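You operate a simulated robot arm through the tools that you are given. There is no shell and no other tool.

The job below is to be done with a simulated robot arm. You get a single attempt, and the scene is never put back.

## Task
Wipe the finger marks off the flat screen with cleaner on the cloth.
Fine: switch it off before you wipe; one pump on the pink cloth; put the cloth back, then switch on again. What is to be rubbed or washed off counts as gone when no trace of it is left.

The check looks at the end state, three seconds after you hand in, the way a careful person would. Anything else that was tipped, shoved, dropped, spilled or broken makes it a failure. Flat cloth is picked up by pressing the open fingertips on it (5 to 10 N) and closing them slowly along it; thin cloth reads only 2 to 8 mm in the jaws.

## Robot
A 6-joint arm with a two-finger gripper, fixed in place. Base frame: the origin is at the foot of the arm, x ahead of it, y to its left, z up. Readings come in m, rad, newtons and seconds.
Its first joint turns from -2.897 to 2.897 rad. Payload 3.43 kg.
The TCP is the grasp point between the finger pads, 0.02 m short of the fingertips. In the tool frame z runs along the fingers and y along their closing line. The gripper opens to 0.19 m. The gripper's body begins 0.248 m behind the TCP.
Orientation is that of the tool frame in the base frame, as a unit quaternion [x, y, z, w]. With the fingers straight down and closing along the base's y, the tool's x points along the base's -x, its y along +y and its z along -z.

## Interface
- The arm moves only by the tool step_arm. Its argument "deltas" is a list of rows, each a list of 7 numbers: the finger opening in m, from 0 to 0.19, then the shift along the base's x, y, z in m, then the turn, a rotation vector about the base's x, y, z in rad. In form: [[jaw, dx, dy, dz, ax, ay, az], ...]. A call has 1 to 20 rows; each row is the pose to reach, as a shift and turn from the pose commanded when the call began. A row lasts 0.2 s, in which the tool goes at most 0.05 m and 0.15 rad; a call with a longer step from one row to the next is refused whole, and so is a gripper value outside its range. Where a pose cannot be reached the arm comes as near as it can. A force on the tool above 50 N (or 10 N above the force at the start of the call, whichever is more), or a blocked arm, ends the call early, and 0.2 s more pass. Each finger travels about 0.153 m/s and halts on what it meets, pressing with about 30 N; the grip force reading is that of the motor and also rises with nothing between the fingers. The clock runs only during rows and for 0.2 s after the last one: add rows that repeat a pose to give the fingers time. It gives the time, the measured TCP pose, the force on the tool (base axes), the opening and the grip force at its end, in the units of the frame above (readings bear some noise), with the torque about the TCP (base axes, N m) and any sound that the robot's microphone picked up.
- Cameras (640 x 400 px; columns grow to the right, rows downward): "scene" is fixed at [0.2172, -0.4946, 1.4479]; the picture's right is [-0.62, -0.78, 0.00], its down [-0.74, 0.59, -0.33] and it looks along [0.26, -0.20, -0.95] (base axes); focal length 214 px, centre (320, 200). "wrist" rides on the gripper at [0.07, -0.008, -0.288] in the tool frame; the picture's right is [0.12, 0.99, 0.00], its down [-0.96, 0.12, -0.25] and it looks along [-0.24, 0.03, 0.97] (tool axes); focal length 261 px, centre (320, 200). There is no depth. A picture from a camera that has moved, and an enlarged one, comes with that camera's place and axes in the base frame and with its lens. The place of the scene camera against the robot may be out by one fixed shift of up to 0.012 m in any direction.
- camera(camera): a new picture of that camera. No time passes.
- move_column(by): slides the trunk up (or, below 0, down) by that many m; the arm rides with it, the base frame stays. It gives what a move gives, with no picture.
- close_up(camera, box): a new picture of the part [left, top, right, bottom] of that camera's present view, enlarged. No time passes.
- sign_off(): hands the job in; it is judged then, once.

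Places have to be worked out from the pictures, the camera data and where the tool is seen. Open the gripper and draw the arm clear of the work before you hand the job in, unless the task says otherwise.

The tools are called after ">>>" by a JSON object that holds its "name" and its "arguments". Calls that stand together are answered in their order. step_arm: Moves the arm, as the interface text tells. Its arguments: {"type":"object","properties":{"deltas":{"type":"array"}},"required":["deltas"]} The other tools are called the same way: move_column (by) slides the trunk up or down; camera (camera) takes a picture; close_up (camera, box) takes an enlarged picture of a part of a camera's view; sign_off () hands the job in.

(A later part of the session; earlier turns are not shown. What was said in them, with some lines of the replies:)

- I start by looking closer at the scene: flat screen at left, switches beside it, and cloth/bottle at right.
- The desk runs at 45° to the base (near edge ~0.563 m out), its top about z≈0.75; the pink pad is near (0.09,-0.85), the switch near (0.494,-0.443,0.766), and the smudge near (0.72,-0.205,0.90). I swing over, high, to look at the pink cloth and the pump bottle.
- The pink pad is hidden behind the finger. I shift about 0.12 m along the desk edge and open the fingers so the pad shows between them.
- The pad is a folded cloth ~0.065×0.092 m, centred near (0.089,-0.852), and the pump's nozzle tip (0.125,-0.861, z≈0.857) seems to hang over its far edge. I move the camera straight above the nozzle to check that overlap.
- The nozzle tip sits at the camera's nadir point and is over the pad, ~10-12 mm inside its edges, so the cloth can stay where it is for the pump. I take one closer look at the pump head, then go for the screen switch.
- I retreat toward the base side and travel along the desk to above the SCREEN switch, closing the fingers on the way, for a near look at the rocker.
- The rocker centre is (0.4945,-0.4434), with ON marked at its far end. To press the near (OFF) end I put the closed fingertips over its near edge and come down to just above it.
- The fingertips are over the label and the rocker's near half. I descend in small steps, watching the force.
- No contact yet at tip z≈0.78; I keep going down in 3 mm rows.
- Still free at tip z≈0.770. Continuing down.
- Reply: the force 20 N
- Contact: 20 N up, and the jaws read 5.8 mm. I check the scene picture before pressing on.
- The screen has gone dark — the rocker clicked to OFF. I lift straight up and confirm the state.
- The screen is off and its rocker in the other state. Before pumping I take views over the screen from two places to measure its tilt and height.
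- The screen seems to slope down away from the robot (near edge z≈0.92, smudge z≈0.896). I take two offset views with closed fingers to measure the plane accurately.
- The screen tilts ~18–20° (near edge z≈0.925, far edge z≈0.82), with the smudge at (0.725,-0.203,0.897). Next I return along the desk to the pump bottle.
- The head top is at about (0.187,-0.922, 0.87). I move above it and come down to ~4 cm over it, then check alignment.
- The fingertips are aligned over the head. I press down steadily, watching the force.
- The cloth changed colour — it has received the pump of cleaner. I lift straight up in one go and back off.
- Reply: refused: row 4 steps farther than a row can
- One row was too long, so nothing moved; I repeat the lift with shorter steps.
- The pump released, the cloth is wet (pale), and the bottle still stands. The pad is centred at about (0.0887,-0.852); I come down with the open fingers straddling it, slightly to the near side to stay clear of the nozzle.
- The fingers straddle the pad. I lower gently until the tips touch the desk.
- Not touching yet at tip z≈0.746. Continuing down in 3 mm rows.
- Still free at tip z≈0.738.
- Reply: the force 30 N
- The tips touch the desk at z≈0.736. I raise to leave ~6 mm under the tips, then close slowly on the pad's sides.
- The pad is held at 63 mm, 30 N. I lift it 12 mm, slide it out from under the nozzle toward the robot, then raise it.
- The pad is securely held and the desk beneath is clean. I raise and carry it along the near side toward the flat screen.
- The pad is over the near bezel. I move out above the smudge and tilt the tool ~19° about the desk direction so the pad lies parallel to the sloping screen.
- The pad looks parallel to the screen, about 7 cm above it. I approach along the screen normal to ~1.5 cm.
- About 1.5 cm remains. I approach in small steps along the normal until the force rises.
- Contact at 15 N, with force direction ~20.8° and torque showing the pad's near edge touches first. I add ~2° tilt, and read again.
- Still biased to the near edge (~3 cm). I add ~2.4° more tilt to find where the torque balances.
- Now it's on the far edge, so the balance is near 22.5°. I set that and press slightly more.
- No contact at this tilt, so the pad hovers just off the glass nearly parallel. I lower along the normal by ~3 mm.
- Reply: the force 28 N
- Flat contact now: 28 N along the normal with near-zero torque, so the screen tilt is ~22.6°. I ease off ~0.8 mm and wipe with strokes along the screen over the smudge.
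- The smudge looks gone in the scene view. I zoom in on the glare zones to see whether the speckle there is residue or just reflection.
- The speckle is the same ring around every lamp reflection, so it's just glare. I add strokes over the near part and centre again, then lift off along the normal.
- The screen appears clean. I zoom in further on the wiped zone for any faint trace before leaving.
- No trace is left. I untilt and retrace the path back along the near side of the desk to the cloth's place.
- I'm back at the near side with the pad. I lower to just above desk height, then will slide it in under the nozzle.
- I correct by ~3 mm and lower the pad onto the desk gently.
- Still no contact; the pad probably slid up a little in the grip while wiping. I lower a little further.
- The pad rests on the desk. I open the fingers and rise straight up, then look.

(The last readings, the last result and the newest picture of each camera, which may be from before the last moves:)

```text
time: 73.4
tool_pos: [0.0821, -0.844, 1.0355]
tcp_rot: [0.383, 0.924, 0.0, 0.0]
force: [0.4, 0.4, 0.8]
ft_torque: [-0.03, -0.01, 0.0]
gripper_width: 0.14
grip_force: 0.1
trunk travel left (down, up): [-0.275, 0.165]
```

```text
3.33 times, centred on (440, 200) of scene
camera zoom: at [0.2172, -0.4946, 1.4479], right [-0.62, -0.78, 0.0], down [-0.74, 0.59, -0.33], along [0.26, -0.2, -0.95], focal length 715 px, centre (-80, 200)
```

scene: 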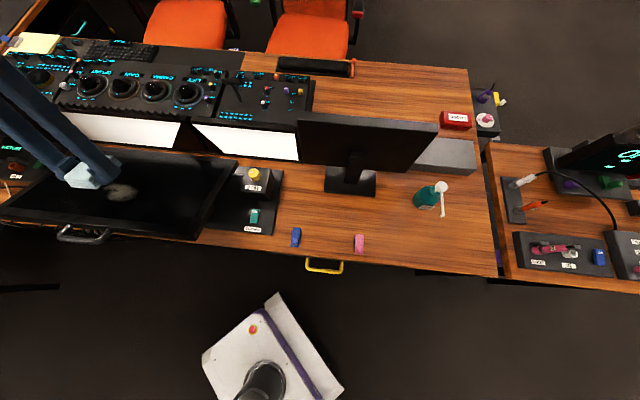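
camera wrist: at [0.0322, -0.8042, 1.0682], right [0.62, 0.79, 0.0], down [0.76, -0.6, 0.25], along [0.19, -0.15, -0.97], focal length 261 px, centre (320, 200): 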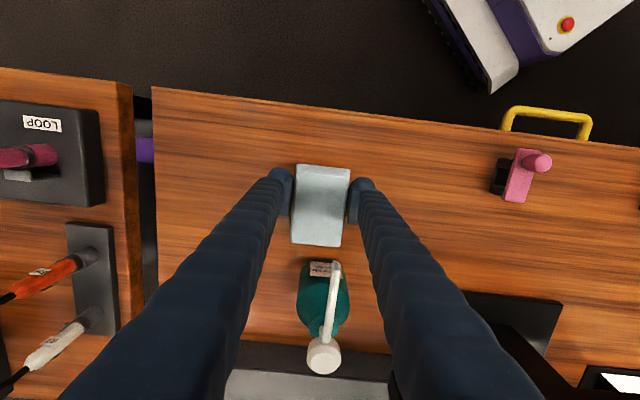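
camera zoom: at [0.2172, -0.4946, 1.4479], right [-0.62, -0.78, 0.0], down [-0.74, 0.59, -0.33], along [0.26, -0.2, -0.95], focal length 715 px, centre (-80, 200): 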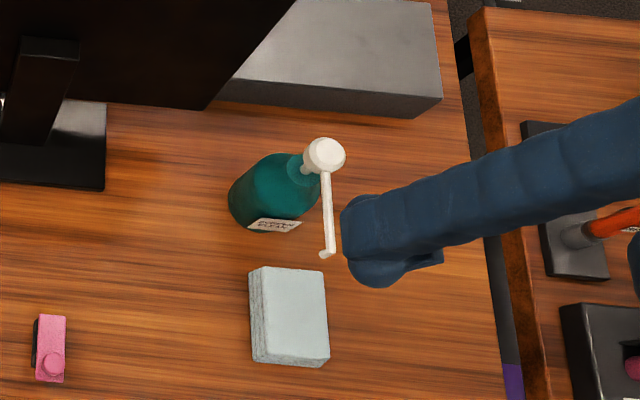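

The cloth is back where it was, within a couple of millimetres. Now I go to the SCREEN switch and look straight down at it to measure the gap between its ON end and the STAY box.

>>> {"name": "step_arm", "arguments": {"deltas": [[0.14, -0.035, 0.035, 0, 0, 0, 0], [0.1, -0.003, 0.067, 0, 0, 0, 0], [0.06, 0.029, 0.099, 0, 0, 0, 0], [0.03, 0.061, 0.131, 0, 0, 0, 0], [0.0, 0.093, 0.163, 0, 0, 0, 0], [0.0, 0.125, 0.195, 0, 0, 0, 0], [0.0, 0.157, 0.227, 0, 0, 0, 0], [0.0, 0.189, 0.259, 0, 0, 0, 0], [0.0, 0.221, 0.291, 0, 0, 0, 0], [0.0, 0.253, 0.323, 0, 0, 0, 0], [0.0, 0.285, 0.355, 0, 0, 0, 0], [0.0, 0.317, 0.387, 0, 0, 0, 0], [0.0, 0.349, 0.419, 0, 0, 0, 0], [0.0, 0.381, 0.451, 0, 0, 0, 0], [0.0, 0.409, 0.423, 0, 0, 0, 0], [0.0, 0.437, 0.395, 0, 0, 0, 0], [0.0, 0.465, 0.367, 0, 0, 0, 0], [0.0, 0.492, 0.34, 0, 0, 0, 0], [0.0, 0.492, 0.34, 0, 0, 0, 0]]}}

>>> {"name": "camera", "arguments": {"camera": "wrist"}}

>>> {"name": "close_up", "arguments": {"camera": "wrist", "box": [260, 70, 380, 170]}}

```text
time: 77.4
tool_pos: [0.5743, -0.5066, 1.0343]
tcp_rot: [0.383, 0.924, 0.0, 0.0]
force: [-1.4, -1.6, 0.0]
ft_torque: [0.04, -0.04, 0.03]
gripper_width: 0.0002
grip_force: 30.4
trunk travel left (down, up): [-0.275, 0.165]
```

```text
taken
camera wrist: at [0.5194, -0.4628, 1.3227], right [0.62, 0.79, 0.0], down [0.76, -0.6, 0.25], along [0.19, -0.15, -0.97], focal length 261 px, centre (320, 200)
```

wrist: 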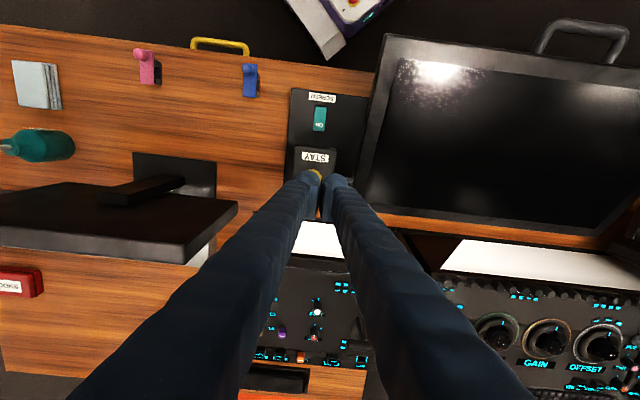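

```text
4.00 times, centred on (320, 120) of wrist
camera zoom: at [0.5194, -0.4628, 1.3227], right [0.62, 0.79, 0.0], down [0.76, -0.6, 0.25], along [0.19, -0.15, -0.97], focal length 1043 px, centre (320, 520)
```

zoom: 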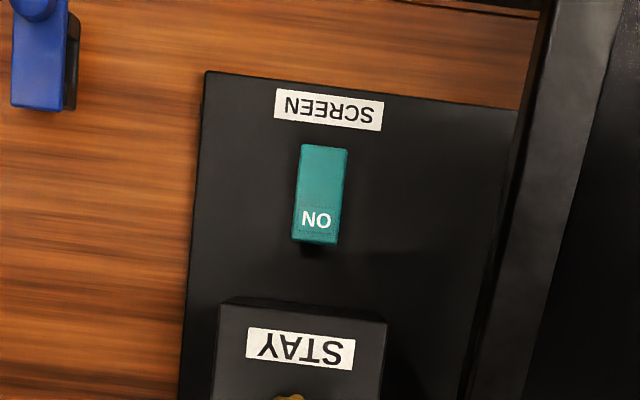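

The ON end is at e2≈0.686 and the STAY box starts at ≈0.7155, so fingertips centred at e2≈0.682 press the ON half and clear the box by ~1 cm. I position above and lower to just over it.

>>> {"name": "step_arm", "arguments": {"deltas": [[0.0, -0.0333, 0.0249, 0, 0, 0, 0], [0.0, -0.0666, 0.0498, 0, 0, 0, 0], [0.0, -0.0666, 0.0498, -0.05, 0, 0, 0], [0.0, -0.0666, 0.0498, -0.1, 0, 0, 0], [0.0, -0.0666, 0.0498, -0.15, 0, 0, 0], [0.0, -0.0666, 0.0498, -0.19, 0, 0, 0], [0.0, -0.0666, 0.0498, -0.205, 0, 0, 0], [0.0, -0.0666, 0.0498, -0.205, 0, 0, 0]]}}

>>> {"name": "close_up", "arguments": {"camera": "wrist", "box": [240, 100, 400, 220]}}

>>> {"name": "close_up", "arguments": {"camera": "scene", "box": [210, 160, 290, 240]}}

```text
time: 79.2
tool_pos: [0.5085, -0.456, 0.829]
tcp_rot: [0.383, 0.924, 0.0, -0.001]
force: [-0.3, 0.0, -0.3]
ft_torque: [-0.02, 0.01, 0.01]
gripper_width: 0.0001
grip_force: 30.2
trunk travel left (down, up): [-0.275, 0.165]
```

```text
3.33 times, centred on (320, 160) of wrist
camera zoom: at [0.4537, -0.4121, 1.1167], right [0.62, 0.79, 0.0], down [0.76, -0.6, 0.25], along [0.19, -0.15, -0.97], focal length 869 px, centre (320, 333)
```

zoom: 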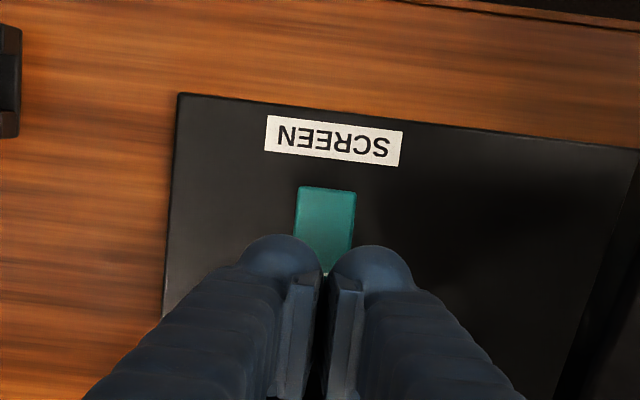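

```text
5.00 times, centred on (250, 200) of scene
camera zoom: at [0.2172, -0.4946, 1.4479], right [-0.62, -0.78, 0.0], down [-0.74, 0.59, -0.33], along [0.26, -0.2, -0.95], focal length 1072 px, centre (670, 200)
```

zoom: 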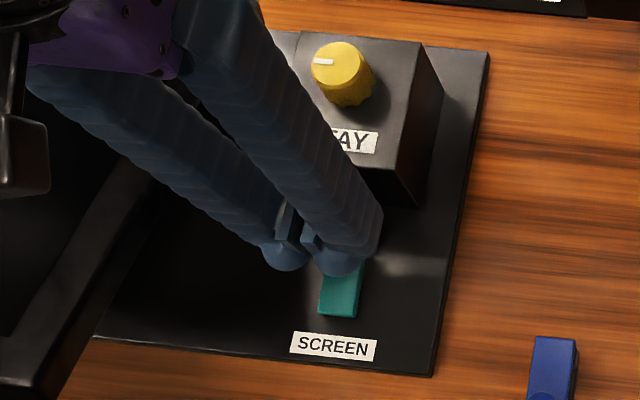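

Aligned over the ON half and clear of the STAY box. I descend gently.

>>> {"name": "step_arm", "arguments": {"deltas": [[0.0, 0, 0, -0.01, 0, 0, 0], [0.0, 0, 0, -0.02, 0, 0, 0], [0.0, 0, 0, -0.027, 0, 0, 0], [0.0, 0, 0, -0.033, 0, 0, 0]]}}

>>> {"name": "step_arm", "arguments": {"deltas": [[0.0, 0, 0, -0.003, 0, 0, 0], [0.0, 0, 0, -0.006, 0, 0, 0]]}}

>>> {"name": "camera", "arguments": {"camera": "scene"}}

```text
time: 80.2
tool_pos: [0.5087, -0.4555, 0.7956]
tcp_rot: [0.383, 0.924, 0.0, 0.0]
force: [-0.2, 0.1, -0.1]
ft_torque: [0.0, 0.0, 0.03]
gripper_width: 0.0
grip_force: 30.9
trunk travel left (down, up): [-0.275, 0.165]
```

```text
time: 80.8
tool_pos: [0.508, -0.4557, 0.7908]
tcp_rot: [0.382, 0.924, 0.0, 0.0]
force: [0.2, -0.6, -0.2]
ft_torque: [-0.01, 0.01, -0.01]
gripper_width: 0.0
grip_force: 29.6
trunk travel left (down, up): [-0.275, 0.165]
```

```text
taken
```

scene: 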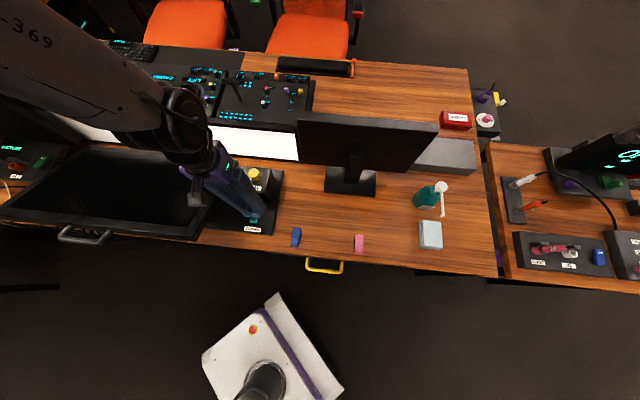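

No contact yet at tip z≈0.771; the last press happened a few mm lower. I go on.

>>> {"name": "step_arm", "arguments": {"deltas": [[0.0, 0, 0, -0.0025, 0, 0, 0], [0.0, 0, 0, -0.005, 0, 0, 0]]}}

>>> {"name": "camera", "arguments": {"camera": "scene"}}

```text
time: 81.4
tool_pos: [0.5084, -0.4561, 0.7871]
tcp_rot: [0.383, 0.924, 0.0, 0.002]
force: [0.2, -0.1, 32.2]
ft_torque: [0.27, 0.36, 0.06]
gripper_width: 0.0061
grip_force: 34.2
trunk travel left (down, up): [-0.275, 0.165]
```

```text
taken
```

scene: 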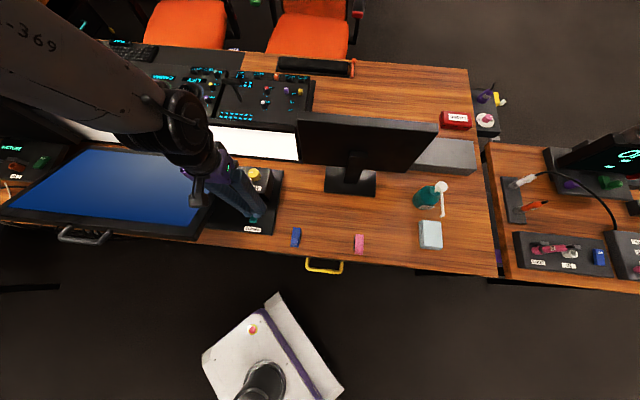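

The screen lights up blue again and clean. I lift straight up and move back toward the robot side, opening the gripper.

>>> {"name": "step_arm", "arguments": {"deltas": [[0.0, 0, 0, 0.02, 0, 0, 0], [0.0, 0, 0, 0.06, 0, 0, 0], [0.0, 0, 0, 0.11, 0, 0, 0], [0.0, 0, 0, 0.16, 0, 0, 0], [0.0, 0, 0, 0.21, 0, 0, 0], [0.0, 0, 0, 0.26, 0, 0, 0], [0.0, 0, 0, 0.31, 0, 0, 0], [0.03, -0.03, 0.01, 0.34, 0, 0, 0], [0.06, -0.06, 0.0, 0.34, 0, 0, 0], [0.1, -0.09, -0.01, 0.34, 0, 0, 0], [0.1, -0.13, -0.02, 0.34, 0, 0, 0], [0.1, -0.17, -0.03, 0.34, 0, 0, 0], [0.1, -0.2, -0.04, 0.34, 0, 0, 0], [0.1, -0.2, -0.04, 0.34, 0, 0, 0]]}}

>>> {"name": "camera", "arguments": {"camera": "scene"}}

>>> {"name": "close_up", "arguments": {"camera": "scene", "box": [0, 130, 300, 260]}}

>>> {"name": "close_up", "arguments": {"camera": "scene", "box": [50, 150, 190, 240]}}

>>> {"name": "camera", "arguments": {"camera": "wrist"}}

```text
time: 84.4
tool_pos: [0.3078, -0.4959, 1.1245]
tcp_rot: [0.383, 0.924, 0.0, 0.0]
force: [-0.1, -0.3, 0.6]
ft_torque: [0.05, -0.02, 0.02]
gripper_width: 0.0998
grip_force: 0.0
trunk travel left (down, up): [-0.275, 0.165]
```

```text
taken
```

scene: 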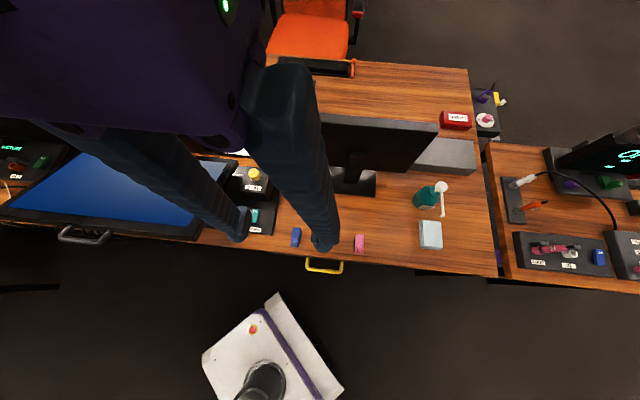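

```text
2.13 times, centred on (150, 195) of scene
camera zoom: at [0.2172, -0.4946, 1.4479], right [-0.62, -0.78, 0.0], down [-0.74, 0.59, -0.33], along [0.26, -0.2, -0.95], focal length 458 px, centre (683, 211)
```

zoom: 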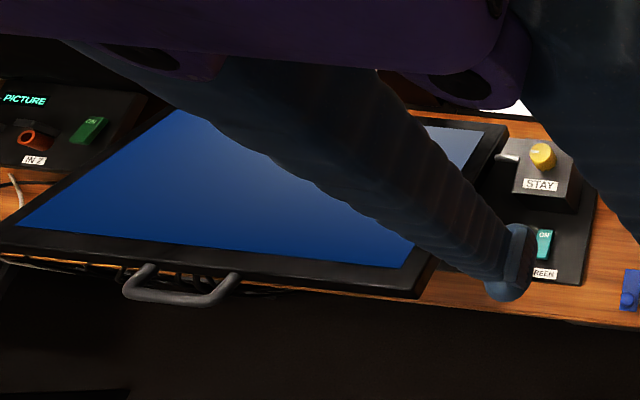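

```text
4.44 times, centred on (120, 195) of scene
camera zoom: at [0.2172, -0.4946, 1.4479], right [-0.62, -0.78, 0.0], down [-0.74, 0.59, -0.33], along [0.26, -0.2, -0.95], focal length 953 px, centre (1209, 222)
```

zoom: 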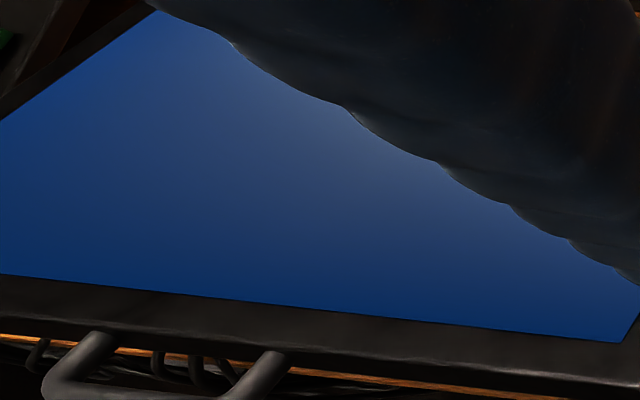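

```text
taken
camera wrist: at [0.2536, -0.4519, 1.4125], right [0.62, 0.79, 0.0], down [0.76, -0.6, 0.25], along [0.19, -0.15, -0.97], focal length 261 px, centre (320, 200)
```

wrist: 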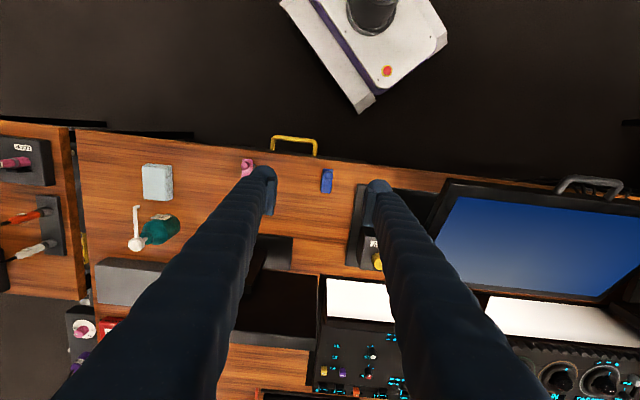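

The screen is on and looks clean. One last close look at the screen and cloth from the wrist camera before handing in.

>>> {"name": "close_up", "arguments": {"camera": "wrist", "box": [420, 170, 640, 310]}}

>>> {"name": "close_up", "arguments": {"camera": "wrist", "box": [70, 120, 290, 280]}}

```text
2.86 times, centred on (530, 240) of wrist
camera zoom: at [0.2536, -0.4519, 1.4125], right [0.62, 0.79, 0.0], down [0.76, -0.6, 0.25], along [0.19, -0.15, -0.97], focal length 745 px, centre (-280, 86)
```

zoom: 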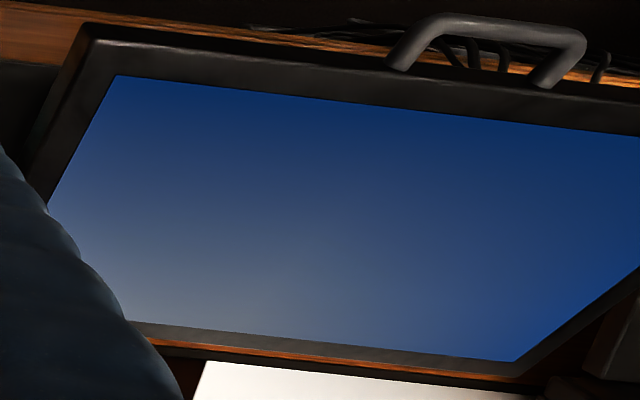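

```text
2.50 times, centred on (180, 200) of wrist
camera zoom: at [0.2536, -0.4519, 1.4125], right [0.62, 0.79, 0.0], down [0.76, -0.6, 0.25], along [0.19, -0.15, -0.97], focal length 652 px, centre (670, 200)
```

zoom: 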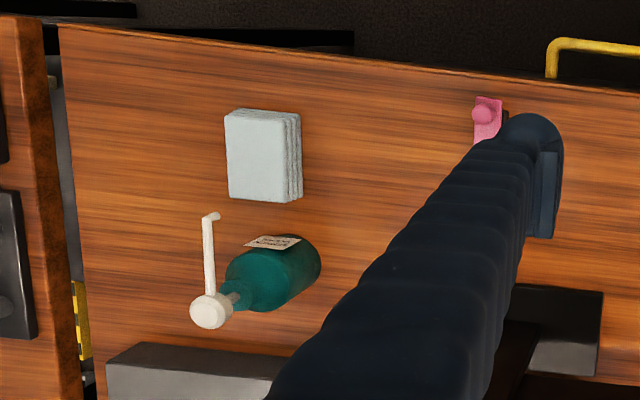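

The screen is on without a trace of the marks, the cloth lies flat in its place, the bottle stands, and the arm is clear with the gripper open. I hand in the job.

>>> {"name": "sign_off", "arguments": {}}

```text
The job is handed in.
```

The finger marks are off the flat screen, and the job is handed in. The last close-ups, with the screen lit again, show no trace of them.

- **Switching:** I switched the screen off before wiping and back on after the cloth was down. Both times the picture confirmed it.
- **Cleaner:** I gave one pump, and it landed on the pink cloth, which turned pale when wet. No drips showed on the desk.
- **Cloth:** It is back within a few millimetres of where it lay. It is still pale rather than pink.
- **Everything else:** The bottle still stands, and I saw nothing else moved or knocked. The gripper is open and held well above the desk.
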